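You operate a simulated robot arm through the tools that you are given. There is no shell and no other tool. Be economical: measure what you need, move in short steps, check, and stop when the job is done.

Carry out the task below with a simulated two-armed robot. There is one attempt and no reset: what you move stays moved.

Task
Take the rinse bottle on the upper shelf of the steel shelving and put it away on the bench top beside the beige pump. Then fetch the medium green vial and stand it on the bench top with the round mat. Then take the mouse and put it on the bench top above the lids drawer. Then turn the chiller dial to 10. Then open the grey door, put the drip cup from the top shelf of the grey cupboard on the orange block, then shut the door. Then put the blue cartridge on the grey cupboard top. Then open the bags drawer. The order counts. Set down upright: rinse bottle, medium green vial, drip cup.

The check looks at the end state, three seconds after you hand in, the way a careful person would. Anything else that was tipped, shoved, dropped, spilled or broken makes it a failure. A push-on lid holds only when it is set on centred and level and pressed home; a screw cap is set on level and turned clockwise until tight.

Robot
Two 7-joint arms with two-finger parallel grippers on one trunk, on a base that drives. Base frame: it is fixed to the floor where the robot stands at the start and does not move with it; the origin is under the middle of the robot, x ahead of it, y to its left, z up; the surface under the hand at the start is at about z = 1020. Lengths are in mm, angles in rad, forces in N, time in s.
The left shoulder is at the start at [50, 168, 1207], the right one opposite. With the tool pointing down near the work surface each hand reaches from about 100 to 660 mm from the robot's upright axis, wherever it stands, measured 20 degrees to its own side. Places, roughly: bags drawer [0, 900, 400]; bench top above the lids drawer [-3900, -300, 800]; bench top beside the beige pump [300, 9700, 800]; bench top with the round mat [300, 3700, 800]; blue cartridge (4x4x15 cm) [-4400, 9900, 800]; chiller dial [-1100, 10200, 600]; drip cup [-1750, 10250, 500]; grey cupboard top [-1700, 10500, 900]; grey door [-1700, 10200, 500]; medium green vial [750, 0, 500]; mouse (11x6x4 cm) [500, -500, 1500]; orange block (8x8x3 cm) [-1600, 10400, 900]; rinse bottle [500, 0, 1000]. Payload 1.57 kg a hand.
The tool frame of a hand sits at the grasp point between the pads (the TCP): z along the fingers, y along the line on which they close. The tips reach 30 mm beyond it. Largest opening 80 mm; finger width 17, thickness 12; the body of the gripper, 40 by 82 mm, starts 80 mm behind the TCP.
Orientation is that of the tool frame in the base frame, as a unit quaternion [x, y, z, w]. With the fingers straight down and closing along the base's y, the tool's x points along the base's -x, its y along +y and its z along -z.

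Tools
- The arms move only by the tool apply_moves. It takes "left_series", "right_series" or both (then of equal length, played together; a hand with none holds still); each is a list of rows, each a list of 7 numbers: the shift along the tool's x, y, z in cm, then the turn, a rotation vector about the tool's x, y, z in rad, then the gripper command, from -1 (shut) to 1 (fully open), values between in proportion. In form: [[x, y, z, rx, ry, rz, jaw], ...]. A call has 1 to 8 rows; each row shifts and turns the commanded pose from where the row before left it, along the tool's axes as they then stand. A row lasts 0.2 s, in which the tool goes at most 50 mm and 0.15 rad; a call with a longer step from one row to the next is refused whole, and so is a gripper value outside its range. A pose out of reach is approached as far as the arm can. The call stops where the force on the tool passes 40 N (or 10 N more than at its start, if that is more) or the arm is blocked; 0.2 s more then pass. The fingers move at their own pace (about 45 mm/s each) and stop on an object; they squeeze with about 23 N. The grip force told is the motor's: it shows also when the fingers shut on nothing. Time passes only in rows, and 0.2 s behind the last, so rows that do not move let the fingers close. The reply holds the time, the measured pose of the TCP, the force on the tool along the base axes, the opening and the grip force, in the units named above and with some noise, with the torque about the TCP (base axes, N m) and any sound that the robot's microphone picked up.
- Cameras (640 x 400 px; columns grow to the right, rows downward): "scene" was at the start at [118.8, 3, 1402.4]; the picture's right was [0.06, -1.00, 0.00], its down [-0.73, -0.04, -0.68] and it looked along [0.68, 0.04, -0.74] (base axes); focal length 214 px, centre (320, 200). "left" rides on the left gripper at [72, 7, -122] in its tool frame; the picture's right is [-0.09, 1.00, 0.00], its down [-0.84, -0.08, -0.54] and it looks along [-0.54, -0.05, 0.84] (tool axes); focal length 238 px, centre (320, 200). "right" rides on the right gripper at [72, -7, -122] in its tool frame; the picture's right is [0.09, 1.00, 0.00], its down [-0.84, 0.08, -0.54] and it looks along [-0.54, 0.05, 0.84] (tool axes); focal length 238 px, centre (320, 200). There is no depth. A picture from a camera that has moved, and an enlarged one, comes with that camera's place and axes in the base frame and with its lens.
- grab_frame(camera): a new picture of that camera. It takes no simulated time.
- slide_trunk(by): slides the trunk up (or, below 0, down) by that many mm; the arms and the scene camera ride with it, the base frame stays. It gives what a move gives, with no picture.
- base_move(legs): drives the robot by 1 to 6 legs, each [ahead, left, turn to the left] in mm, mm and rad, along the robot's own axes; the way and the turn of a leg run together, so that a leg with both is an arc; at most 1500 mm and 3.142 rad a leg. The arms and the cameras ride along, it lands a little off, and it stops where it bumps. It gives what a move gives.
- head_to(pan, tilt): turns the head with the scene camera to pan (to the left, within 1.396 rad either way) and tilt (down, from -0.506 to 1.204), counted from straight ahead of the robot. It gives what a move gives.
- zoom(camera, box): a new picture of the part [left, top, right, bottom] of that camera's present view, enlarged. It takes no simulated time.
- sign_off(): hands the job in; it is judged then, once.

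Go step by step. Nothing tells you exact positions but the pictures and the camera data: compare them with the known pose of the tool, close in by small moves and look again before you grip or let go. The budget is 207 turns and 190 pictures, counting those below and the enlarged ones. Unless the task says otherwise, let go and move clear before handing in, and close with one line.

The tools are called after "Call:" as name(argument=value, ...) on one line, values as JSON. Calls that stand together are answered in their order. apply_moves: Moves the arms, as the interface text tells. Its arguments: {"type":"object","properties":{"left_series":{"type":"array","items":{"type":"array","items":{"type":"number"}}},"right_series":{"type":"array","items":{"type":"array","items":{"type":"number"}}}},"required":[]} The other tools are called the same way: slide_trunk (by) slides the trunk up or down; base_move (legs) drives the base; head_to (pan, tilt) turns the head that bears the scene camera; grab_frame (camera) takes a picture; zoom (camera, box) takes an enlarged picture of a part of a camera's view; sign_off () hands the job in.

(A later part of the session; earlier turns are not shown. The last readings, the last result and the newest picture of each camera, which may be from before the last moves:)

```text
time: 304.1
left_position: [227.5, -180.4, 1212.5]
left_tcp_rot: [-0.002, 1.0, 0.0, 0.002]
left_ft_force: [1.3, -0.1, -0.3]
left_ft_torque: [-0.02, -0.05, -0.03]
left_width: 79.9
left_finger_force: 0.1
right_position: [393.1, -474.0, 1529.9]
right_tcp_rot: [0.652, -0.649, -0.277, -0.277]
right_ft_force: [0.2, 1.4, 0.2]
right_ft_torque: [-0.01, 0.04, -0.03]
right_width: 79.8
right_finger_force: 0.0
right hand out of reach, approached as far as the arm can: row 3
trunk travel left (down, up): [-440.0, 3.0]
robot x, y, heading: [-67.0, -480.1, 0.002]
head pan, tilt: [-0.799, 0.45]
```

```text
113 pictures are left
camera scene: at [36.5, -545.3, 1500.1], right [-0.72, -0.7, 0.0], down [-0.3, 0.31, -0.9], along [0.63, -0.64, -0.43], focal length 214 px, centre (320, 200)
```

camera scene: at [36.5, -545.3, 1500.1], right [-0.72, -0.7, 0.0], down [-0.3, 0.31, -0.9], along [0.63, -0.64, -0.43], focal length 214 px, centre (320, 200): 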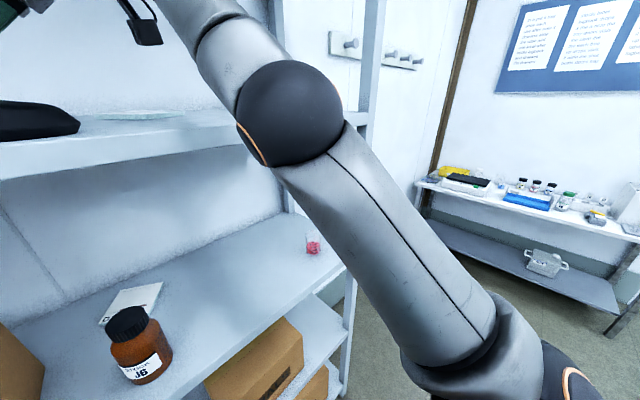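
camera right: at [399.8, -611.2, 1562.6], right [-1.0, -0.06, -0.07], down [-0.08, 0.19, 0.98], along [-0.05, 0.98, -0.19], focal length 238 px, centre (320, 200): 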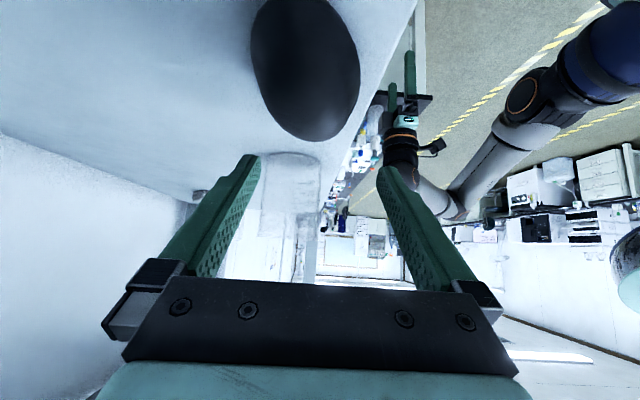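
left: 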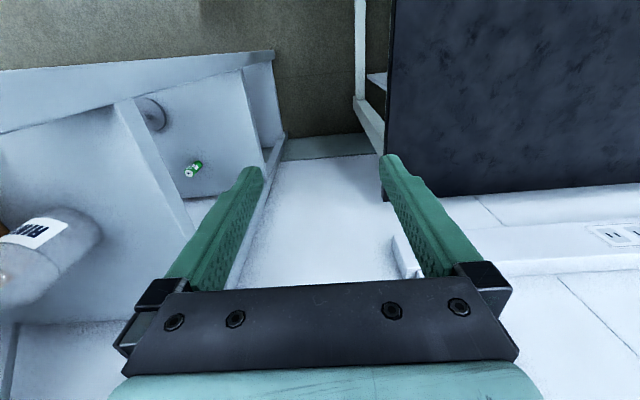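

Call:
apply_moves(right_series=[[0.9, -0.6, 0.6, 0, 0, 0, 1], [1.07, -0.3, 0.76, 0, 0, 0, 1], [1.07, 0, 0.76, 0, 0, 0, 1], [0, 0, 0, 0, 0, 0, 1]])

Call:
grab_frame(camera="right")

```text
time: 305.1
left_position: [228.0, -180.1, 1212.8]
left_tcp_rot: [-0.001, 1.0, 0.0, 0.001]
left_ft_force: [-0.9, 0.6, 0.8]
left_ft_torque: [-0.01, 0.0, -0.02]
left_width: 80.0
left_finger_force: 0.1
right_position: [416.3, -477.9, 1505.3]
right_tcp_rot: [0.651, -0.65, -0.277, -0.277]
right_ft_force: [-0.6, 0.1, 0.3]
right_ft_torque: [0.03, 0.01, -0.01]
right_width: 80.0
right_finger_force: 0.2
right hand out of reach, approached as far as the arm can: row 2, 3
trunk travel left (down, up): [-440.0, 3.0]
robot x, y, heading: [-67.6, -480.2, 0.002]
head pan, tilt: [-0.799, 0.45]
```

```text
112 pictures are left
camera right: at [422.3, -615.1, 1538.2], right [-1.0, -0.07, -0.07], down [-0.08, 0.19, 0.98], along [-0.05, 0.98, -0.19], focal length 238 px, centre (320, 200)
```

right: 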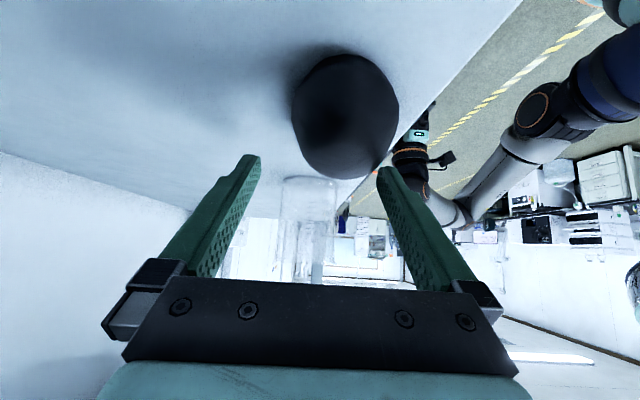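

Overshot in x by ~15 mm; correcting, then lowering the last bit.

Call:
apply_moves(right_series=[[0, 1.4, 0, 0, 0, 0, 1], [0.5, 0, 0.48, 0, 0, 0, 1], [0.43, 0, 0.42, 0, 0, 0, 1], [0, 0, 0, 0, 0, 0, 1]])

Call:
grab_frame(camera="right")

```text
time: 306.1
left_position: [228.7, -180.4, 1212.4]
left_tcp_rot: [-0.001, 1.0, 0.0, 0.001]
left_ft_force: [0.0, -0.2, 0.3]
left_ft_torque: [-0.03, -0.04, 0.03]
left_width: 79.9
left_finger_force: 0.1
right_position: [415.7, -474.2, 1502.6]
right_tcp_rot: [0.652, -0.649, -0.277, -0.277]
right_ft_force: [-0.3, 0.0, -0.3]
right_ft_torque: [0.0, -0.01, -0.02]
right_width: 79.8
right_finger_force: 0.0
right hand out of reach, approached as far as the arm can: row 1, 2, 3
trunk travel left (down, up): [-440.0, 3.0]
robot x, y, heading: [-65.7, -476.7, 0.001]
head pan, tilt: [-0.799, 0.45]
```

```text
111 pictures are left
camera right: at [423.0, -612.6, 1536.8], right [-1.0, -0.07, -0.07], down [-0.08, 0.19, 0.98], along [-0.05, 0.98, -0.19], focal length 238 px, centre (320, 200)
```

right: 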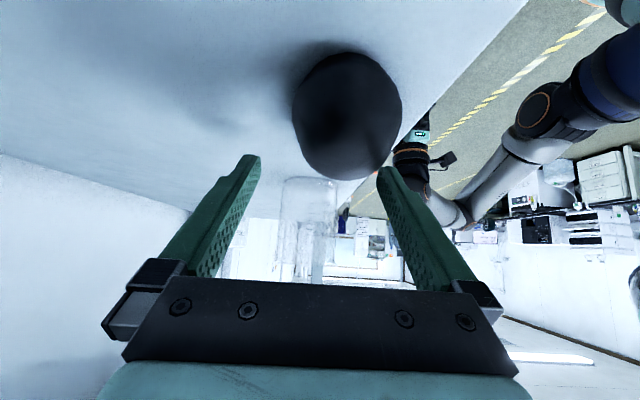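

The arm can't get lower out here, but the rear finger can draw the mouse a little further forward. I'll raise the command slightly and pull toward the edge.

Call:
apply_moves(right_series=[[-0.86, 0, -0.83, 0, 0, 0, 1], [0, 0.8, 0, 0, 0, 0, 1], [0, 0.8, 0, 0, 0, 0, 1], [0, 0, 0, 0, 0, 0, 1]])

Call:
grab_frame(camera="right")

```text
time: 307.1
left_position: [227.9, -180.2, 1213.1]
left_tcp_rot: [-0.002, 1.0, 0.0, 0.001]
left_ft_force: [0.3, -0.2, 0.2]
left_ft_torque: [0.03, 0.01, -0.01]
left_width: 79.9
left_finger_force: 0.0
right_position: [403.3, -476.3, 1516.7]
right_tcp_rot: [0.651, -0.65, -0.277, -0.277]
right_ft_force: [-0.1, 0.1, 0.4]
right_ft_torque: [-0.01, 0.0, 0.02]
right_width: 80.2
right_finger_force: 0.2
right hand out of reach, approached as far as the arm can: row 1, 2, 3
trunk travel left (down, up): [-440.0, 3.0]
robot x, y, heading: [-65.7, -478.2, 0.004]
head pan, tilt: [-0.799, 0.45]
```

```text
110 pictures are left
camera right: at [410.7, -613.6, 1550.6], right [-1.0, -0.07, -0.07], down [-0.08, 0.19, 0.98], along [-0.05, 0.98, -0.19], focal length 238 px, centre (320, 200)
```

right: 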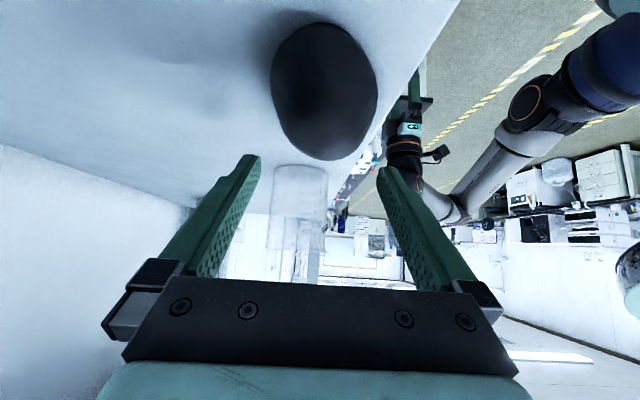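

I'll restore the earlier arm configuration (which could go lower), then drag the mouse forward by backing the base.

Call:
apply_moves(right_series=[[-1.2, 0, -1.2, 0, 0, 0, 1], [0, 1.8, 0, 0, 0, 0, 1], [0, 1.8, 0, 0, 0, 0, 1]])

Call:
base_move(legs=[[33, 0, 0]])

Call:
grab_frame(camera="right")

```text
time: 307.9
left_position: [227.5, -181.3, 1212.6]
left_tcp_rot: [-0.001, 1.0, 0.0, 0.001]
left_ft_force: [0.7, -0.4, -0.4]
left_ft_torque: [-0.04, 0.0, -0.03]
left_width: 80.1
left_finger_force: 0.1
right_position: [382.9, -473.5, 1540.1]
right_tcp_rot: [0.651, -0.65, -0.277, -0.277]
right_ft_force: [-1.4, 0.3, 0.5]
right_ft_torque: [-0.05, -0.01, 0.0]
right_width: 79.8
right_finger_force: 0.1
right hand out of reach, approached as far as the arm can: row 1, 2, 3
trunk travel left (down, up): [-440.0, 3.0]
robot x, y, heading: [-67.1, -477.3, 0.0]
head pan, tilt: [-0.799, 0.45]
```

```text
time: 308.7
left_position: [262.5, -180.4, 1212.5]
left_tcp_rot: [-0.002, 1.0, 0.0, 0.0]
left_ft_force: [0.0, 0.4, -0.2]
left_ft_torque: [-0.01, 0.05, 0.02]
left_width: 79.8
left_finger_force: 0.1
right_position: [416.0, -475.2, 1538.5]
right_tcp_rot: [0.652, -0.649, -0.277, -0.277]
right_ft_force: [0.3, 0.6, -0.2]
right_ft_torque: [0.05, 0.02, 0.03]
right_width: 80.0
right_finger_force: 0.1
trunk travel left (down, up): [-440.0, 3.0]
robot x, y, heading: [-30.8, -479.7, 0.004]
head pan, tilt: [-0.799, 0.45]
```

```text
109 pictures are left
camera right: at [423.2, -611.9, 1572.0], right [-1.0, -0.07, -0.07], down [-0.08, 0.19, 0.98], along [-0.05, 0.98, -0.19], focal length 238 px, centre (320, 200)
```

right: 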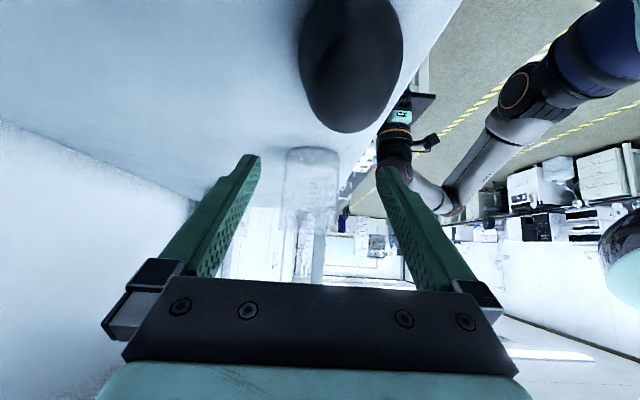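

Call:
apply_moves(right_series=[[-1.44, 0, -1.39, 0, 0, 0, 1], [-1.44, 0, -1.39, 0, 0, 0, 1], [0, 0, 0, 0, 0, 0, 1]])

```text
time: 309.5
left_position: [260.9, -179.6, 1212.9]
left_tcp_rot: [-0.002, 1.0, -0.001, 0.001]
left_ft_force: [0.6, 0.7, -0.2]
left_ft_torque: [-0.01, -0.01, -0.03]
left_width: 80.1
left_finger_force: 0.2
right_position: [414.9, -473.9, 1539.6]
right_tcp_rot: [0.652, -0.65, -0.277, -0.277]
right_ft_force: [0.6, -0.2, 0.3]
right_ft_torque: [0.01, 0.01, -0.02]
right_width: 80.0
right_finger_force: 0.0
right hand out of reach, approached as far as the arm can: row 1, 2
trunk travel left (down, up): [-440.0, 3.0]
robot x, y, heading: [-34.2, -480.8, -0.0]
head pan, tilt: [-0.799, 0.45]
```

Call:
apply_moves(right_series=[[0, 2.5, 0, 0, 0, 0, 1], [0, 2, 0, 0, 0, 0, 1], [0, 0, 0, 0, 0, 0, 1]])

```text
time: 310.3
left_position: [260.8, -180.5, 1212.4]
left_tcp_rot: [-0.002, 1.0, -0.001, 0.001]
left_ft_force: [-0.6, 0.1, -0.2]
left_ft_torque: [-0.02, -0.02, 0.02]
left_width: 80.3
left_finger_force: 0.2
right_position: [389.1, -469.2, 1560.6]
right_tcp_rot: [0.652, -0.649, -0.277, -0.276]
right_ft_force: [0.2, -0.3, 0.2]
right_ft_torque: [-0.02, 0.02, -0.02]
right_width: 80.0
right_finger_force: 0.1
right hand out of reach, approached as far as the arm can: row 1, 2
trunk travel left (down, up): [-440.0, 3.0]
robot x, y, heading: [-34.5, -477.7, -0.004]
head pan, tilt: [-0.799, 0.45]
```

The elbow seems locked straight. I'll unlock it with a small rotation combined with an inward-down motion.

Call:
apply_moves(right_series=[[1.5, 1.5, 1.8, 0, -0.1, 0, 1], [1.0, 1.0, 1.0, 0, 0.1, 0, 1], [0, 0, 0, 0, 0, 0, 1]])

```text
time: 311.1
left_position: [261.5, -180.6, 1212.7]
left_tcp_rot: [-0.002, 1.0, 0.0, 0.001]
left_ft_force: [0.3, 0.1, 0.7]
left_ft_torque: [-0.01, 0.01, 0.0]
left_width: 79.9
left_finger_force: 0.0
right_position: [393.9, -459.2, 1554.5]
right_tcp_rot: [0.652, -0.65, -0.277, -0.276]
right_ft_force: [0.3, -0.7, 0.0]
right_ft_torque: [0.02, 0.02, 0.04]
right_width: 79.9
right_finger_force: 0.0
right hand out of reach, approached as far as the arm can: row 1
trunk travel left (down, up): [-440.0, 3.0]
robot x, y, heading: [-34.8, -481.3, 0.002]
head pan, tilt: [-0.799, 0.45]
```

Call:
apply_moves(right_series=[[0.72, 1.0, 0.69, 0, 0, 0, 1], [0.72, 0, 0.69, 0, 0, 0, 1], [0, 0, 0, 0, 0, 0, 1]])

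Call:
grab_frame(camera="right")

```text
time: 311.9
left_position: [262.2, -180.2, 1213.3]
left_tcp_rot: [-0.002, 1.0, 0.0, 0.0]
left_ft_force: [0.3, 0.9, 0.5]
left_ft_torque: [-0.03, 0.01, -0.01]
left_width: 80.0
left_finger_force: 0.1
right_position: [396.9, -456.6, 1551.1]
right_tcp_rot: [0.652, -0.65, -0.277, -0.275]
right_ft_force: [0.1, -0.4, -0.4]
right_ft_torque: [0.01, 0.0, -0.03]
right_width: 80.0
right_finger_force: 0.0
right hand out of reach, approached as far as the arm can: row 1, 2
trunk travel left (down, up): [-440.0, 3.0]
robot x, y, heading: [-34.7, -478.2, 0.001]
head pan, tilt: [-0.799, 0.45]
```

```text
108 pictures are left
camera right: at [404.5, -594.8, 1584.7], right [-1.0, -0.07, -0.07], down [-0.08, 0.19, 0.98], along [-0.05, 0.98, -0.2], focal length 238 px, centre (320, 200)
```

right: 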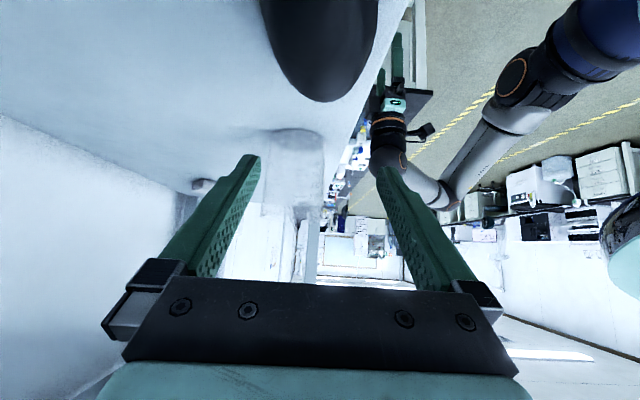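

Call:
apply_moves(right_series=[[1.8, 0, 1.74, 0, -0.06, 0, 1], [0.9, 0, 0.87, 0, 0.06, 0, 1], [0, 0, 0, 0, 0, 0, 1]])

```text
time: 312.7
left_position: [260.9, -179.9, 1212.8]
left_tcp_rot: [-0.002, 1.0, 0.001, 0.001]
left_ft_force: [0.1, -0.3, 0.5]
left_ft_torque: [-0.01, -0.01, -0.01]
left_width: 80.2
left_finger_force: 0.1
right_position: [412.2, -451.8, 1536.7]
right_tcp_rot: [0.652, -0.65, -0.277, -0.276]
right_ft_force: [-0.1, 0.7, 0.4]
right_ft_torque: [0.03, 0.02, 0.0]
right_width: 80.0
right_finger_force: 0.1
right hand out of reach, approached as far as the arm can: row 1, 2
trunk travel left (down, up): [-440.0, 3.0]
robot x, y, heading: [-36.8, -475.2, -0.005]
head pan, tilt: [-0.799, 0.45]
```

I'll back off a bit and unlock the elbow by rotating the hand partway toward the forward tilt, moving inward, then rotating back.

Call:
base_move(legs=[[-120, 0, 0.003]])

Call:
apply_moves(right_series=[[0, 0, 0, 0.0962, 0.0082, 0.1051, 1], [0, 0, 0, 0.0962, 0.0082, 0.1051, 1], [0, 0, 0, 0.0962, 0.0082, 0.1051, 1], [0, 0, 0, 0.0962, 0.0082, 0.1051, 1]])

```text
time: 314.0
left_position: [140.7, -179.6, 1212.2]
left_tcp_rot: [-0.003, 1.0, 0.001, 0.001]
left_ft_force: [-0.3, 0.5, 0.6]
left_ft_torque: [0.0, 0.0, -0.02]
left_width: 79.9
left_finger_force: 0.0
right_position: [292.8, -452.5, 1536.6]
right_tcp_rot: [0.652, -0.649, -0.278, -0.276]
right_ft_force: [0.0, -0.3, -0.1]
right_ft_torque: [0.0, -0.01, -0.04]
right_width: 79.9
right_finger_force: 0.0
trunk travel left (down, up): [-440.0, 3.0]
robot x, y, heading: [-153.2, -479.3, 0.002]
head pan, tilt: [-0.799, 0.45]
```

```text
time: 315.0
left_position: [141.9, -179.9, 1213.1]
left_tcp_rot: [-0.003, 1.0, 0.0, 0.0]
left_ft_force: [-0.1, 0.2, -0.1]
left_ft_torque: [0.01, -0.03, -0.01]
left_width: 80.1
left_finger_force: 0.0
right_position: [315.8, -442.8, 1564.8]
right_tcp_rot: [-0.443, 0.816, 0.188, 0.319]
right_ft_force: [-0.4, 0.3, 0.4]
right_ft_torque: [-0.03, -0.01, -0.06]
right_width: 80.0
right_finger_force: 0.0
right hand out of reach, approached as far as the arm can: row 1, 2, 3, 4
trunk travel left (down, up): [-440.0, 3.0]
robot x, y, heading: [-152.8, -482.2, 0.002]
head pan, tilt: [-0.799, 0.45]
```

Call:
apply_moves(right_series=[[3.7, 2.8, 1.2, 0, 0, 0, 1], [3.7, 2.8, 1.2, 0, 0, 0, 1], [0, 0, 0, 0, 0, 0, 1]])

```text
time: 315.8
left_position: [141.3, -179.2, 1213.1]
left_tcp_rot: [-0.003, 1.0, 0.001, 0.0]
left_ft_force: [-0.4, -0.5, 0.2]
left_ft_torque: [0.04, 0.0, 0.0]
left_width: 79.8
left_finger_force: 0.0
right_position: [312.1, -438.2, 1564.6]
right_tcp_rot: [-0.444, 0.815, 0.19, 0.32]
right_ft_force: [0.4, -0.4, -0.1]
right_ft_torque: [-0.02, 0.02, 0.01]
right_width: 80.3
right_finger_force: 0.1
right hand out of reach, approached as far as the arm can: row 1, 2
trunk travel left (down, up): [-440.0, 3.0]
robot x, y, heading: [-151.6, -481.1, 0.004]
head pan, tilt: [-0.799, 0.45]
```

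Call:
apply_moves(right_series=[[0, 0, 0, 0.0962, 0.0082, 0.1051, 1], [0, 0, 0, 0.0962, 0.0082, 0.1051, 1], [0, 0, 0, 0.0962, 0.0082, 0.1051, 1], [0, 0, 0, 0.0962, 0.0082, 0.1051, 1], [0, 0, 0, 0.0962, 0.0082, 0.1051, 1], [0, 0, 0, 0.0962, 0.0082, 0.1051, 1], [0, 0, 0, 0.0962, 0.0082, 0.1051, 1], [0, 0, 0, 0, 0, 0, 1]])

Call:
grab_frame(camera="scene")

```text
time: 317.6
left_position: [141.7, -179.1, 1212.2]
left_tcp_rot: [-0.002, 1.0, 0.0, 0.0]
left_ft_force: [-0.1, 0.3, -0.1]
left_ft_torque: [-0.01, 0.01, 0.02]
left_width: 79.9
left_finger_force: 0.0
right_position: [307.4, -447.2, 1557.5]
right_tcp_rot: [-0.073, 0.938, 0.029, 0.337]
right_ft_force: [-0.8, 0.9, 0.5]
right_ft_torque: [0.01, 0.05, -0.02]
right_width: 80.3
right_finger_force: 0.0
right hand out of reach, approached as far as the arm can: row 1, 5, 6, 7
trunk travel left (down, up): [-440.0, 3.0]
robot x, y, heading: [-152.0, -480.5, 0.004]
head pan, tilt: [-0.799, 0.45]
```

```text
107 pictures are left
camera scene: at [-48.9, -545.5, 1500.0], right [-0.71, -0.7, 0.0], down [-0.3, 0.31, -0.9], along [0.63, -0.64, -0.44], focal length 214 px, centre (320, 200)
```

scene: 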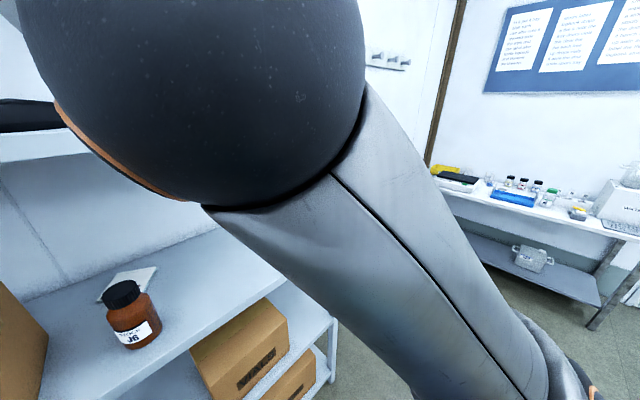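

Call:
apply_moves(right_series=[[2.1, -2, -1.7, 0, 0, 0, 1], [0, 0, 0, 0.0535, -0.0255, 0.0575, 1], [0, 0, 0, 0.0535, -0.0255, 0.0575, 1], [0, 0, 0, 0, 0, 0, 1]])

```text
time: 318.6
left_position: [141.9, -180.1, 1212.7]
left_tcp_rot: [-0.002, 1.0, 0.0, 0.001]
left_ft_force: [-0.3, 0.6, -0.3]
left_ft_torque: [-0.02, 0.01, -0.02]
left_width: 80.2
left_finger_force: 0.1
right_position: [303.8, -459.2, 1568.4]
right_tcp_rot: [-0.024, 0.934, 0.008, 0.355]
right_ft_force: [0.1, 0.3, -1.0]
right_ft_torque: [-0.03, -0.01, -0.02]
right_width: 80.3
right_finger_force: 0.0
right hand out of reach, approached as far as the arm can: row 1, 2, 3
trunk travel left (down, up): [-440.0, 3.0]
robot x, y, heading: [-155.1, -478.5, 0.002]
head pan, tilt: [-0.799, 0.45]
```

Call:
base_move(legs=[[-200, 0, 0]])

Call:
apply_moves(right_series=[[2.97, 0, 3.37, 0, 0, 0, 1], [2.97, 0, 3.37, 0, 0, 0, 1], [2.97, 0, 3.37, 0, 0, 0, 1], [0, 0, 0, 0, 0, 0, 1]])

```text
time: 320.1
left_position: [-56.6, -179.8, 1212.0]
left_tcp_rot: [-0.003, 1.0, 0.0, 0.0]
left_ft_force: [-0.8, 0.4, -0.1]
left_ft_torque: [-0.01, 0.03, 0.01]
left_width: 80.2
left_finger_force: 0.0
right_position: [108.1, -460.6, 1567.9]
right_tcp_rot: [-0.025, 0.935, 0.008, 0.353]
right_ft_force: [-0.4, 1.0, -0.6]
right_ft_torque: [-0.01, 0.0, -0.04]
right_width: 79.9
right_finger_force: 0.1
trunk travel left (down, up): [-440.0, 3.0]
robot x, y, heading: [-348.6, -478.5, 0.005]
head pan, tilt: [-0.799, 0.45]
```

```text
time: 321.1
left_position: [-56.6, -179.0, 1212.4]
left_tcp_rot: [-0.003, 1.0, 0.0, 0.001]
left_ft_force: [-0.4, 0.2, 0.1]
left_ft_torque: [-0.06, 0.0, -0.03]
left_width: 79.8
left_finger_force: 0.1
right_position: [106.5, -459.1, 1433.7]
right_tcp_rot: [-0.025, 0.935, 0.007, 0.355]
right_ft_force: [-0.5, -0.1, 0.7]
right_ft_torque: [-0.03, -0.02, -0.04]
right_width: 80.1
right_finger_force: 0.0
trunk travel left (down, up): [-440.0, 3.0]
robot x, y, heading: [-351.7, -475.6, 0.009]
head pan, tilt: [-0.799, 0.45]
```

Elbow is free again. I'll hook the mouse forward a further ~30 mm with the forward-tilted hand, staying away from full extension.

Call:
apply_moves(right_series=[[-2.44, -0.6, -2.77, 0, 0, 0, 0.1], [-2.44, -0.6, -2.77, 0, 0, 0, 0.1], [-2.44, 0, -2.77, 0, 0, 0, 0.1], [0, 0, 0, 0, 0, 0, 0.1]])

Call:
base_move(legs=[[325, 0, -0.008]])

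Call:
head_to(pan=0, tilt=0.2)

Call:
grab_frame(camera="right")

Call:
grab_frame(camera="scene")

```text
time: 322.1
left_position: [-54.8, -180.7, 1212.0]
left_tcp_rot: [-0.003, 1.0, 0.001, 0.001]
left_ft_force: [0.4, -0.2, -1.1]
left_ft_torque: [0.04, 0.01, -0.01]
left_width: 79.9
left_finger_force: 0.2
right_position: [109.7, -471.3, 1543.5]
right_tcp_rot: [-0.025, 0.935, 0.008, 0.354]
right_ft_force: [1.0, 0.1, 0.0]
right_ft_torque: [0.01, 0.01, 0.0]
right_width: 44.1
right_finger_force: 0.2
trunk travel left (down, up): [-440.0, 3.0]
robot x, y, heading: [-348.5, -479.9, 0.004]
head pan, tilt: [-0.799, 0.45]
```

```text
time: 324.3
left_position: [272.1, -182.2, 1211.8]
left_tcp_rot: [0.002, 1.0, 0.0, 0.002]
left_ft_force: [0.1, 0.6, 0.0]
left_ft_torque: [-0.01, 0.03, 0.01]
left_width: 80.2
left_finger_force: 0.1
right_position: [433.8, -475.2, 1542.9]
right_tcp_rot: [-0.022, 0.935, 0.007, 0.353]
right_ft_force: [0.0, 0.8, 0.0]
right_ft_torque: [0.02, 0.03, -0.01]
right_width: 44.1
right_finger_force: 0.1
trunk travel left (down, up): [-440.0, 3.0]
robot x, y, heading: [-23.2, -480.4, -0.007]
head pan, tilt: [-0.799, 0.45]
```

```text
time: 325.4
left_position: [272.2, -182.9, 1212.3]
left_tcp_rot: [0.003, 1.0, 0.0, 0.001]
left_ft_force: [-0.4, -0.4, 0.8]
left_ft_torque: [0.05, 0.02, -0.01]
left_width: 80.1
left_finger_force: 0.0
right_position: [433.8, -474.0, 1543.9]
right_tcp_rot: [-0.021, 0.935, 0.006, 0.354]
right_ft_force: [-0.5, 0.6, -0.3]
right_ft_torque: [0.01, 0.0, 0.0]
right_width: 44.2
right_finger_force: 0.1
trunk travel left (down, up): [-440.0, 3.0]
robot x, y, heading: [-25.7, -479.6, -0.003]
head pan, tilt: [0.0, 0.201]
```

```text
106 pictures are left
camera right: at [299.7, -487.1, 1588.5], right [-0.11, 0.99, -0.06], down [0.26, 0.09, 0.96], along [0.96, 0.09, -0.27], focal length 238 px, centre (320, 200)
```

right: 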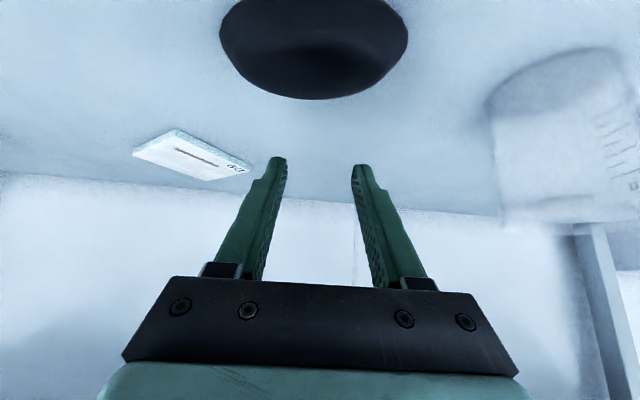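

```text
105 pictures are left
camera scene: at [107.8, -481.5, 1523.3], right [-0.01, -1.0, 0.0], down [-0.2, 0.0, -0.98], along [0.98, -0.01, -0.2], focal length 214 px, centre (320, 200)
```

scene: 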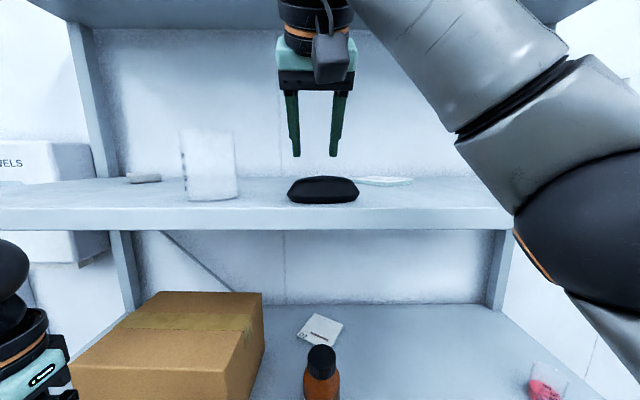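

Call:
apply_moves(right_series=[[1.08, -0.5, 1.22, 0, 0, 0, 0.1], [1.08, 0, 1.22, 0, 0, 0, 0.1], [1.08, 0, 1.22, 0, 0, 0, 0.1], [1.2, 0, -1.06, 0, 0, 0, 0.1], [1.2, 0, -1.06, 0, 0, 0, 0.1], [1.1, 0, -0.97, 0, 0, 0, 0.1], [0, 0, 0, 0, 0, 0, 0.1]])

Call:
grab_frame(camera="right")

Call:
zoom(camera="scene", box=[220, 100, 420, 240])

```text
time: 327.0
left_position: [272.2, -183.8, 1212.9]
left_tcp_rot: [0.002, 1.0, 0.0, 0.001]
left_ft_force: [0.4, -0.1, 0.6]
left_ft_torque: [0.0, -0.02, -0.01]
left_width: 80.0
left_finger_force: 0.0
right_position: [387.1, -482.1, 1495.4]
right_tcp_rot: [-0.021, 0.935, 0.006, 0.354]
right_ft_force: [-0.4, -0.2, 0.2]
right_ft_torque: [-0.03, -0.02, -0.01]
right_width: 44.3
right_finger_force: 0.1
trunk travel left (down, up): [-440.0, 3.0]
robot x, y, heading: [-23.3, -479.0, -0.005]
head pan, tilt: [0.0, 0.201]
```

```text
104 pictures are left
camera right: at [253.1, -494.4, 1540.1], right [-0.11, 0.99, -0.06], down [0.26, 0.09, 0.96], along [0.96, 0.09, -0.27], focal length 238 px, centre (320, 200)
```

right: 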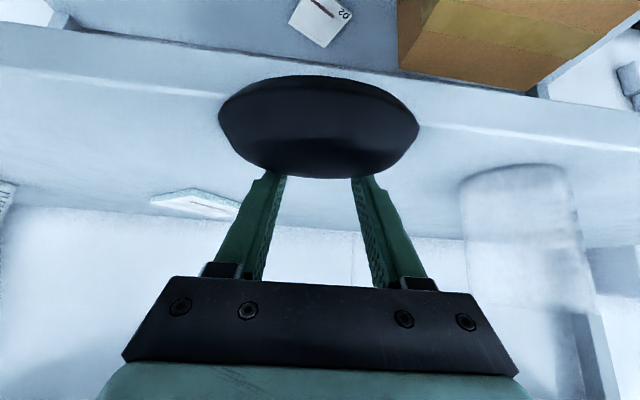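

```text
2.86 times, centred on (320, 170) of scene
camera zoom: at [108.1, -481.4, 1523.2], right [0.0, -1.0, 0.0], down [-0.2, 0.0, -0.98], along [0.98, 0.0, -0.2], focal length 613 px, centre (320, 286)
```

zoom: 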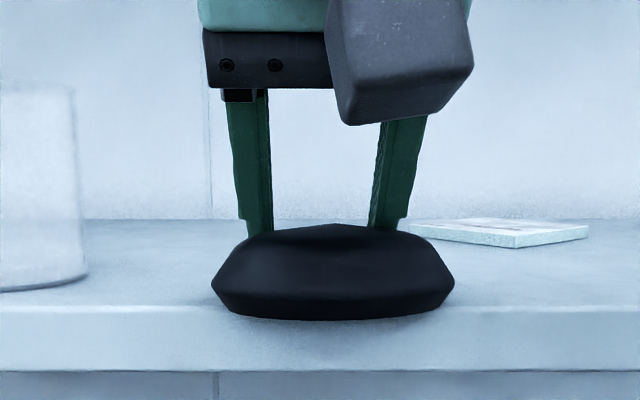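

The mouse now overhangs the edge slightly (centre ≈ [363, -480]), still stable. Lift off, back out, and reorient to side lean.

Call:
apply_moves(right_series=[[-0.75, 0, 0.66, 0, 0, 0, 0.1], [-2, 0, -2.27, 0, 0, 0, 0.1], [-2, 0, -2.27, 0, 0, 0, 1]])

Call:
base_move(legs=[[-250, 0, 0.005]])

Call:
apply_moves(right_series=[[0, 0, 0, 0.05, -0.01, 0.02, 1], [0, 0, 0, -0.0993, -0.0044, -0.1023, 1], [0, 0, 0, -0.0993, -0.0044, -0.1023, 1], [0, 0, 0, -0.0993, -0.0044, -0.1023, 1], [0, 0, 0, -0.0993, -0.0044, -0.1023, 1], [0, 0, 0, -0.0993, -0.0044, -0.1023, 1], [0, 0, 0, -0.0993, -0.0044, -0.1023, 1]])

Call:
apply_moves(right_series=[[0, 0, 0, -0.0993, -0.0044, -0.1023, 1], [0, 0, 0, -0.0993, -0.0044, -0.1023, 1], [0, 0, 0, -0.0993, -0.0044, -0.1023, 1], [0, 0, 0, -0.0993, -0.0044, -0.1023, 1], [0, 0, 0, -0.0993, -0.0044, -0.1023, 1]])

```text
time: 327.8
left_position: [272.2, -183.0, 1213.5]
left_tcp_rot: [0.001, 1.0, 0.0, 0.001]
left_ft_force: [-0.4, -0.3, -1.3]
left_ft_torque: [0.0, 0.01, 0.0]
left_width: 80.2
left_finger_force: 0.1
right_position: [395.6, -480.5, 1556.8]
right_tcp_rot: [-0.021, 0.935, 0.004, 0.354]
right_ft_force: [-0.3, 0.3, 0.2]
right_ft_torque: [0.01, -0.01, -0.04]
right_width: 78.0
right_finger_force: 0.0
trunk travel left (down, up): [-440.0, 3.0]
robot x, y, heading: [-23.8, -477.2, -0.005]
head pan, tilt: [0.0, 0.201]
```

```text
time: 329.7
left_position: [17.0, -181.5, 1213.9]
left_tcp_rot: [0.0, 1.0, 0.0, 0.001]
left_ft_force: [-1.1, -0.7, 0.5]
left_ft_torque: [0.02, 0.0, -0.04]
left_width: 79.9
left_finger_force: 0.0
right_position: [142.0, -478.4, 1556.4]
right_tcp_rot: [-0.022, 0.935, 0.006, 0.354]
right_ft_force: [-0.4, 0.0, 0.5]
right_ft_torque: [-0.01, 0.03, -0.02]
right_width: 80.0
right_finger_force: 0.1
trunk travel left (down, up): [-440.0, 3.0]
robot x, y, heading: [-275.6, -484.3, -0.002]
head pan, tilt: [0.0, 0.201]
```

```text
time: 331.3
left_position: [18.1, -180.7, 1212.1]
left_tcp_rot: [-0.001, 1.0, 0.001, 0.001]
left_ft_force: [-0.5, 0.2, -0.1]
left_ft_torque: [0.02, -0.02, 0.0]
left_width: 80.1
left_finger_force: 0.1
right_position: [143.4, -479.8, 1555.3]
right_tcp_rot: [-0.387, 0.846, 0.152, 0.333]
right_ft_force: [0.0, 0.1, 0.3]
right_ft_torque: [0.03, -0.01, 0.01]
right_width: 80.1
right_finger_force: 0.0
trunk travel left (down, up): [-440.0, 3.0]
robot x, y, heading: [-277.3, -477.1, 0.0]
head pan, tilt: [0.0, 0.201]
```

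```text
time: 332.5
left_position: [15.7, -179.4, 1213.1]
left_tcp_rot: [0.0, 1.0, 0.0, 0.0]
left_ft_force: [0.7, -0.6, 0.1]
left_ft_torque: [-0.01, -0.02, 0.01]
left_width: 80.2
left_finger_force: 0.3
right_position: [142.4, -477.8, 1556.4]
right_tcp_rot: [-0.653, 0.656, 0.268, 0.265]
right_ft_force: [-0.4, 0.2, -0.1]
right_ft_torque: [0.01, 0.03, 0.02]
right_width: 79.9
right_finger_force: 0.1
trunk travel left (down, up): [-440.0, 3.0]
robot x, y, heading: [-278.0, -477.3, 0.003]
head pan, tilt: [0.0, 0.201]
```

Call:
apply_moves(right_series=[[2.7, 0, 0.94, 0, 0, 0, 1], [0, 0, 0, 0, 0, 0, 1]])

Call:
base_move(legs=[[220, 0, -0.003]])

Call:
grab_frame(camera="right")

Call:
zoom(camera="scene", box=[220, 80, 420, 240])

```text
time: 333.1
left_position: [16.5, -180.6, 1212.1]
left_tcp_rot: [0.001, 1.0, -0.001, 0.0]
left_ft_force: [-0.5, 0.1, -0.1]
left_ft_torque: [-0.03, -0.04, 0.02]
left_width: 80.3
left_finger_force: 0.1
right_position: [141.7, -490.3, 1531.0]
right_tcp_rot: [-0.653, 0.656, 0.268, 0.266]
right_ft_force: [-0.2, -0.3, 0.3]
right_ft_torque: [-0.06, -0.02, -0.01]
right_width: 80.0
right_finger_force: 0.0
trunk travel left (down, up): [-440.0, 3.0]
robot x, y, heading: [-280.1, -478.5, 0.003]
head pan, tilt: [0.0, 0.201]
```

```text
time: 334.8
left_position: [242.5, -183.7, 1212.6]
left_tcp_rot: [0.003, 1.0, 0.0, 0.001]
left_ft_force: [0.5, -0.6, 0.5]
left_ft_torque: [0.02, 0.02, 0.0]
left_width: 80.3
left_finger_force: 0.1
right_position: [364.4, -496.6, 1529.8]
right_tcp_rot: [-0.651, 0.658, 0.267, 0.266]
right_ft_force: [0.5, 0.0, -0.7]
right_ft_torque: [0.02, 0.01, -0.01]
right_width: 80.3
right_finger_force: 0.0
trunk travel left (down, up): [-440.0, 3.0]
robot x, y, heading: [-56.4, -477.0, -0.005]
head pan, tilt: [0.0, 0.201]
```

```text
102 pictures are left
camera right: at [370.7, -632.8, 1567.9], right [-1.0, -0.06, -0.06], down [-0.07, 0.22, 0.97], along [-0.04, 0.97, -0.22], focal length 238 px, centre (320, 200)
```

right: 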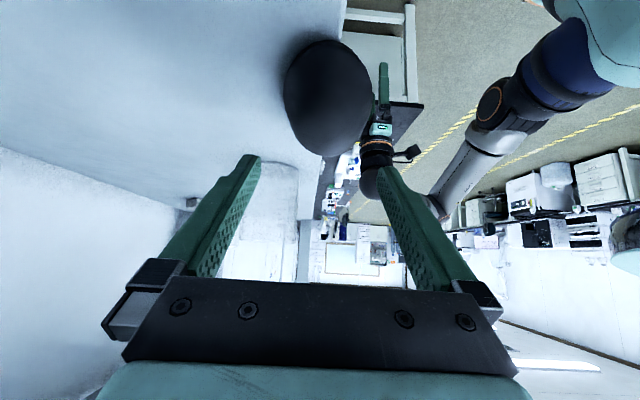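

```text
2.50 times, centred on (320, 160) of scene
camera zoom: at [77.0, -481.8, 1523.2], right [-0.01, -1.0, 0.0], down [-0.2, 0.0, -0.98], along [0.98, -0.01, -0.2], focal length 536 px, centre (320, 300)
```

zoom: 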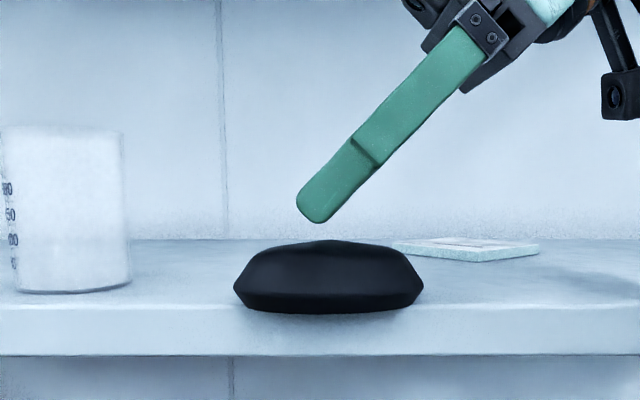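

Call:
apply_moves(right_series=[[0.8, 0.1, 0.96, 0, 0, 0, 1], [0.8, 0.1, 0.96, 0, 0, 0, 1], [0.8, 0.1, 0.96, 0, 0, 0, 1], [0, 0, 0, 0, 0, 0, 1]])

Call:
zoom(camera="scene", box=[220, 80, 420, 240])

Call:
grab_frame(camera="right")

```text
time: 335.8
left_position: [241.0, -184.2, 1212.5]
left_tcp_rot: [0.002, 1.0, 0.0, 0.001]
left_ft_force: [-0.4, 0.4, 0.4]
left_ft_torque: [0.0, -0.01, 0.04]
left_width: 79.9
left_finger_force: 0.0
right_position: [361.1, -494.1, 1493.2]
right_tcp_rot: [-0.651, 0.658, 0.267, 0.267]
right_ft_force: [0.2, 1.1, -0.5]
right_ft_torque: [-0.03, -0.02, 0.02]
right_width: 80.0
right_finger_force: 0.0
trunk travel left (down, up): [-440.0, 3.0]
robot x, y, heading: [-52.3, -478.4, -0.012]
head pan, tilt: [0.0, 0.201]
```

```text
2.50 times, centred on (320, 160) of scene
camera zoom: at [76.3, -481.7, 1523.3], right [-0.01, -1.0, 0.0], down [-0.2, 0.0, -0.98], along [0.98, -0.01, -0.2], focal length 536 px, centre (320, 300)
```

zoom: 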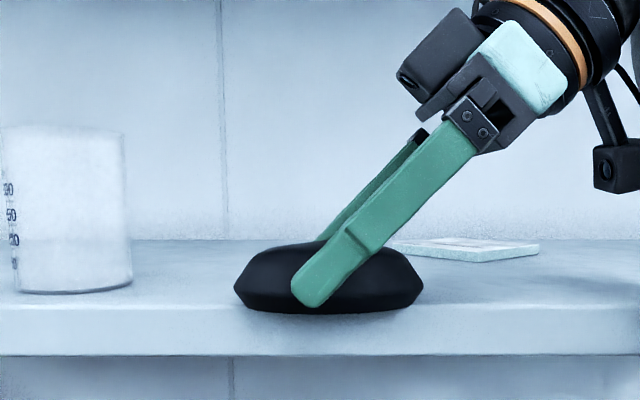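

```text
99 pictures are left
camera right: at [366.4, -630.3, 1531.1], right [-1.0, -0.06, -0.06], down [-0.07, 0.22, 0.97], along [-0.04, 0.97, -0.22], focal length 238 px, centre (320, 200)
```

right: 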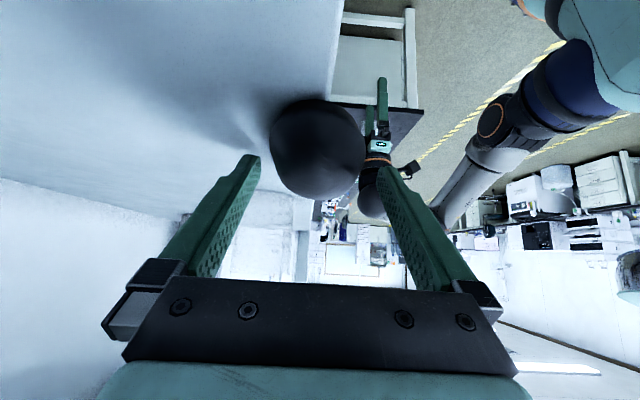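

Low enough now. Closing.

Call:
apply_moves(right_series=[[0.14, 0, 0.14, 0, 0, 0, 1], [0, 0, 0, 0, 0, 0, 0.4], [0, 0, 0, 0, 0, 0, -1], [0, 0, 0, 0, 0, 0, -1], [0, 0, 0, 0, 0, 0, -1]])

Call:
apply_moves(right_series=[[-0.5, 0, -0.5, 0, 0, 0, -1], [-0.7, 0, -0.7, 0, 0, 0, -1], [-0.9, 0, -0.9, 0, 0, 0, -1]])

Call:
zoom(camera="scene", box=[220, 80, 420, 240])

```text
time: 337.0
left_position: [241.0, -183.9, 1212.5]
left_tcp_rot: [0.003, 1.0, 0.0, 0.001]
left_ft_force: [0.5, 0.7, -0.4]
left_ft_torque: [-0.03, 0.0, -0.02]
left_width: 79.9
left_finger_force: 0.0
right_position: [361.4, -493.1, 1490.3]
right_tcp_rot: [-0.651, 0.659, 0.267, 0.266]
right_ft_force: [-0.2, 0.2, 0.3]
right_ft_torque: [-0.01, -0.03, -0.02]
right_width: 57.7
right_finger_force: 22.6
trunk travel left (down, up): [-440.0, 3.0]
robot x, y, heading: [-57.5, -481.5, -0.006]
head pan, tilt: [0.0, 0.201]
```

```text
time: 337.8
left_position: [241.1, -183.7, 1212.9]
left_tcp_rot: [0.002, 1.0, -0.001, 0.001]
left_ft_force: [-0.5, 0.4, 0.2]
left_ft_torque: [-0.01, 0.0, 0.0]
left_width: 79.9
left_finger_force: 0.0
right_position: [362.0, -492.1, 1522.6]
right_tcp_rot: [-0.652, 0.658, 0.266, 0.266]
right_ft_force: [-0.1, 0.3, -1.3]
right_ft_torque: [0.0, 0.03, -0.01]
right_width: 57.5
right_finger_force: 22.9
trunk travel left (down, up): [-440.0, 3.0]
robot x, y, heading: [-54.3, -480.3, -0.007]
head pan, tilt: [0.0, 0.201]
```

```text
2.50 times, centred on (320, 160) of scene
camera zoom: at [76.0, -481.6, 1523.3], right [-0.01, -1.0, 0.0], down [-0.2, 0.0, -0.98], along [0.98, -0.01, -0.2], focal length 536 px, centre (320, 300)
```

zoom: 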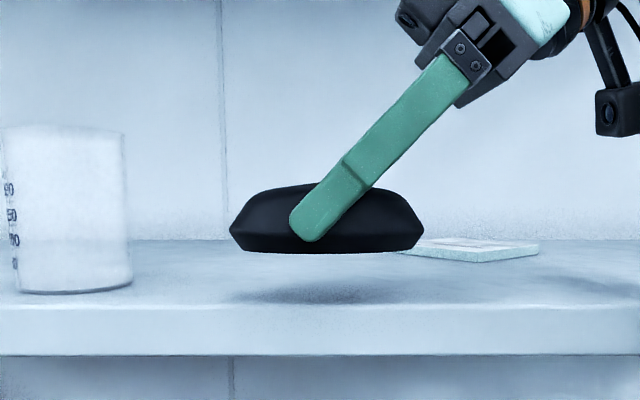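

The mouse is held. Backing out and turning toward the lids bench on the other side.

Call:
base_move(legs=[[-700, 0, 0]])

Call:
apply_moves(right_series=[[2.8, 0, 2.85, 0, 0, 0, -1], [2.8, 0, 2.85, 0, 0, 0, -1], [2.8, 0, 2.85, 0, 0, 0, -1], [2.8, 0, 2.85, 0, 0, 0, -1], [2.8, 0, 2.85, 0, 0, 0, -1], [2.8, 0, 2.85, 0, 0, 0, -1], [2.8, 0, 2.85, 0, 0, 0, -1]])

Call:
base_move(legs=[[0, 0, 1.5708], [0, 0, 1.5708], [700, 0, 0]])

Call:
head_to(pan=0, tilt=0.35)

Call:
grab_frame(camera="scene")

```text
time: 341.7
left_position: [-463.2, -178.1, 1213.0]
left_tcp_rot: [0.01, 1.0, 0.0, 0.0]
left_ft_force: [0.8, 0.5, -1.2]
left_ft_torque: [0.0, 0.03, 0.01]
left_width: 80.0
left_finger_force: 0.1
right_position: [-347.2, -488.8, 1522.4]
right_tcp_rot: [-0.646, 0.664, 0.265, 0.269]
right_ft_force: [-0.1, -0.5, -0.6]
right_ft_torque: [0.01, 0.02, 0.0]
right_width: 57.5
right_finger_force: 23.4
trunk travel left (down, up): [-440.0, 3.0]
robot x, y, heading: [-766.5, -467.4, -0.02]
head pan, tilt: [0.0, 0.201]
```

```text
time: 343.3
left_position: [-462.9, -179.2, 1213.1]
left_tcp_rot: [0.011, 1.0, 0.0, 0.001]
left_ft_force: [0.0, -0.4, 0.4]
left_ft_torque: [-0.02, -0.02, -0.01]
left_width: 80.0
left_finger_force: 0.0
right_position: [-348.6, -490.3, 1242.3]
right_tcp_rot: [-0.646, 0.663, 0.265, 0.269]
right_ft_force: [0.1, 0.5, -1.4]
right_ft_torque: [0.05, 0.01, 0.0]
right_width: 57.4
right_finger_force: 23.2
trunk travel left (down, up): [-440.0, 3.0]
robot x, y, heading: [-766.3, -468.4, -0.025]
head pan, tilt: [0.0, 0.201]
```

```text
time: 354.8
left_position: [-1756.2, -783.6, 1212.3]
left_tcp_rot: [1.0, 0.008, -0.001, -0.001]
left_ft_force: [0.1, 0.4, -0.7]
left_ft_torque: [-0.01, -0.06, -0.01]
left_width: 80.0
left_finger_force: 0.1
right_position: [-1882.4, -475.5, 1243.4]
right_tcp_rot: [0.65, 0.659, -0.264, 0.271]
right_ft_force: [-0.1, -0.1, -1.3]
right_ft_torque: [-0.03, -0.01, 0.04]
right_width: 56.8
right_finger_force: 22.6
trunk travel left (down, up): [-440.0, 3.0]
robot x, y, heading: [-1467.4, -478.2, -3.124]
head pan, tilt: [0.0, 0.201]
```

```text
time: 355.5
left_position: [-1756.6, -783.8, 1213.0]
left_tcp_rot: [1.0, 0.009, -0.001, -0.001]
left_ft_force: [0.2, 0.2, -0.1]
left_ft_torque: [0.03, 0.0, 0.0]
left_width: 79.8
left_finger_force: 0.1
right_position: [-1882.7, -476.0, 1242.5]
right_tcp_rot: [0.651, 0.658, -0.264, 0.269]
right_ft_force: [-0.4, 0.2, -1.0]
right_ft_torque: [0.0, 0.0, 0.0]
right_width: 56.9
right_finger_force: 22.6
trunk travel left (down, up): [-440.0, 3.0]
robot x, y, heading: [-1465.0, -478.8, -3.122]
head pan, tilt: [0.0, 0.351]
```

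```text
97 pictures are left
camera scene: at [-1599.1, -484.6, 1509.3], right [-0.02, 1.0, 0.0], down [0.34, 0.01, -0.94], along [-0.94, -0.02, -0.34], focal length 214 px, centre (320, 200)
```

scene: 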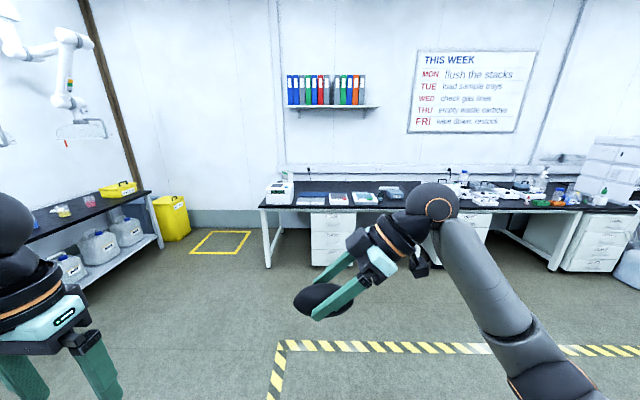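

Call:
zoom(camera="scene", box=[240, 160, 540, 290])

```text
2.13 times, centred on (390, 225) of scene
camera zoom: at [-1599.1, -484.6, 1509.3], right [-0.02, 1.0, 0.0], down [0.34, 0.01, -0.94], along [-0.94, -0.02, -0.34], focal length 458 px, centre (171, 147)
```

zoom: 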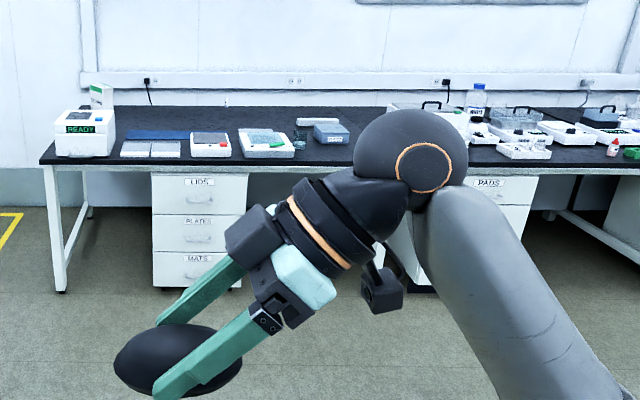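

LIDS is the top-left drawer, pedestal spanning y≈-600…-190, bench front x≈-3435. I'll drive closer to see the free strip above it.

Call:
base_move(legs=[[0, 0, -0.02], [1350, -60, 0]])

Call:
head_to(pan=0.05, tilt=0.75)

Call:
grab_frame(camera="scene")

```text
time: 362.6
left_position: [-3092.7, -723.9, 1212.6]
left_tcp_rot: [1.0, 0.005, -0.001, 0.0]
left_ft_force: [-0.2, -0.6, 0.1]
left_ft_torque: [0.0, 0.02, 0.0]
left_width: 79.9
left_finger_force: 0.1
right_position: [-3215.7, -414.4, 1243.3]
right_tcp_rot: [0.654, 0.656, -0.264, 0.269]
right_ft_force: [0.3, -0.4, -0.6]
right_ft_torque: [-0.01, 0.01, 0.0]
right_width: 56.8
right_finger_force: 22.4
trunk travel left (down, up): [-440.0, 3.0]
robot x, y, heading: [-2799.4, -422.2, -3.135]
head pan, tilt: [0.0, 0.351]
```

```text
time: 363.4
left_position: [-3093.2, -723.1, 1211.9]
left_tcp_rot: [1.0, 0.005, -0.001, 0.0]
left_ft_force: [0.8, -0.5, -0.1]
left_ft_torque: [0.01, -0.03, 0.0]
left_width: 80.0
left_finger_force: 0.1
right_position: [-3215.8, -415.4, 1242.7]
right_tcp_rot: [0.654, 0.656, -0.264, 0.269]
right_ft_force: [-0.2, -0.3, -1.2]
right_ft_torque: [0.0, 0.01, -0.01]
right_width: 56.6
right_finger_force: 22.6
trunk travel left (down, up): [-440.0, 3.0]
robot x, y, heading: [-2799.0, -424.4, -3.133]
head pan, tilt: [0.051, 0.75]
```

```text
95 pictures are left
camera scene: at [-2922.7, -430.2, 1473.7], right [-0.06, 1.0, 0.0], down [0.68, 0.04, -0.73], along [-0.73, -0.04, -0.68], focal length 214 px, centre (320, 200)
```

scene: 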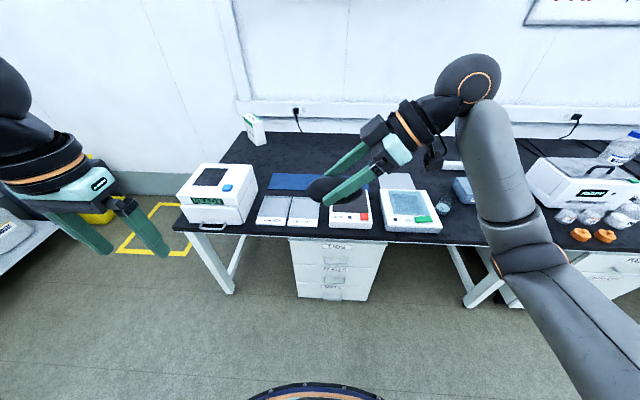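

Call:
zoom(camera="scene", box=[230, 150, 460, 290])

```text
2.78 times, centred on (345, 220) of scene
camera zoom: at [-2922.7, -430.2, 1473.7], right [-0.06, 1.0, 0.0], down [0.68, 0.04, -0.73], along [-0.73, -0.04, -0.68], focal length 597 px, centre (250, 144)
```

zoom: 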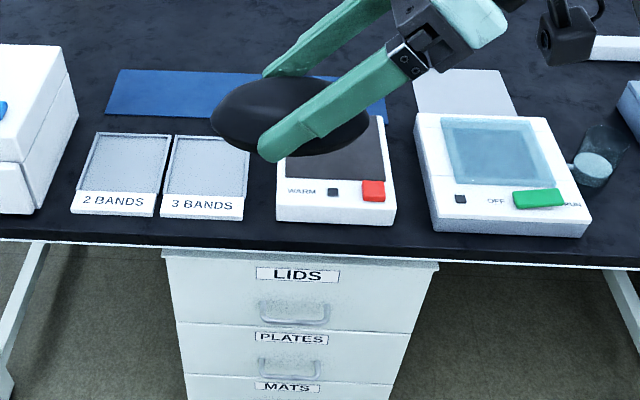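

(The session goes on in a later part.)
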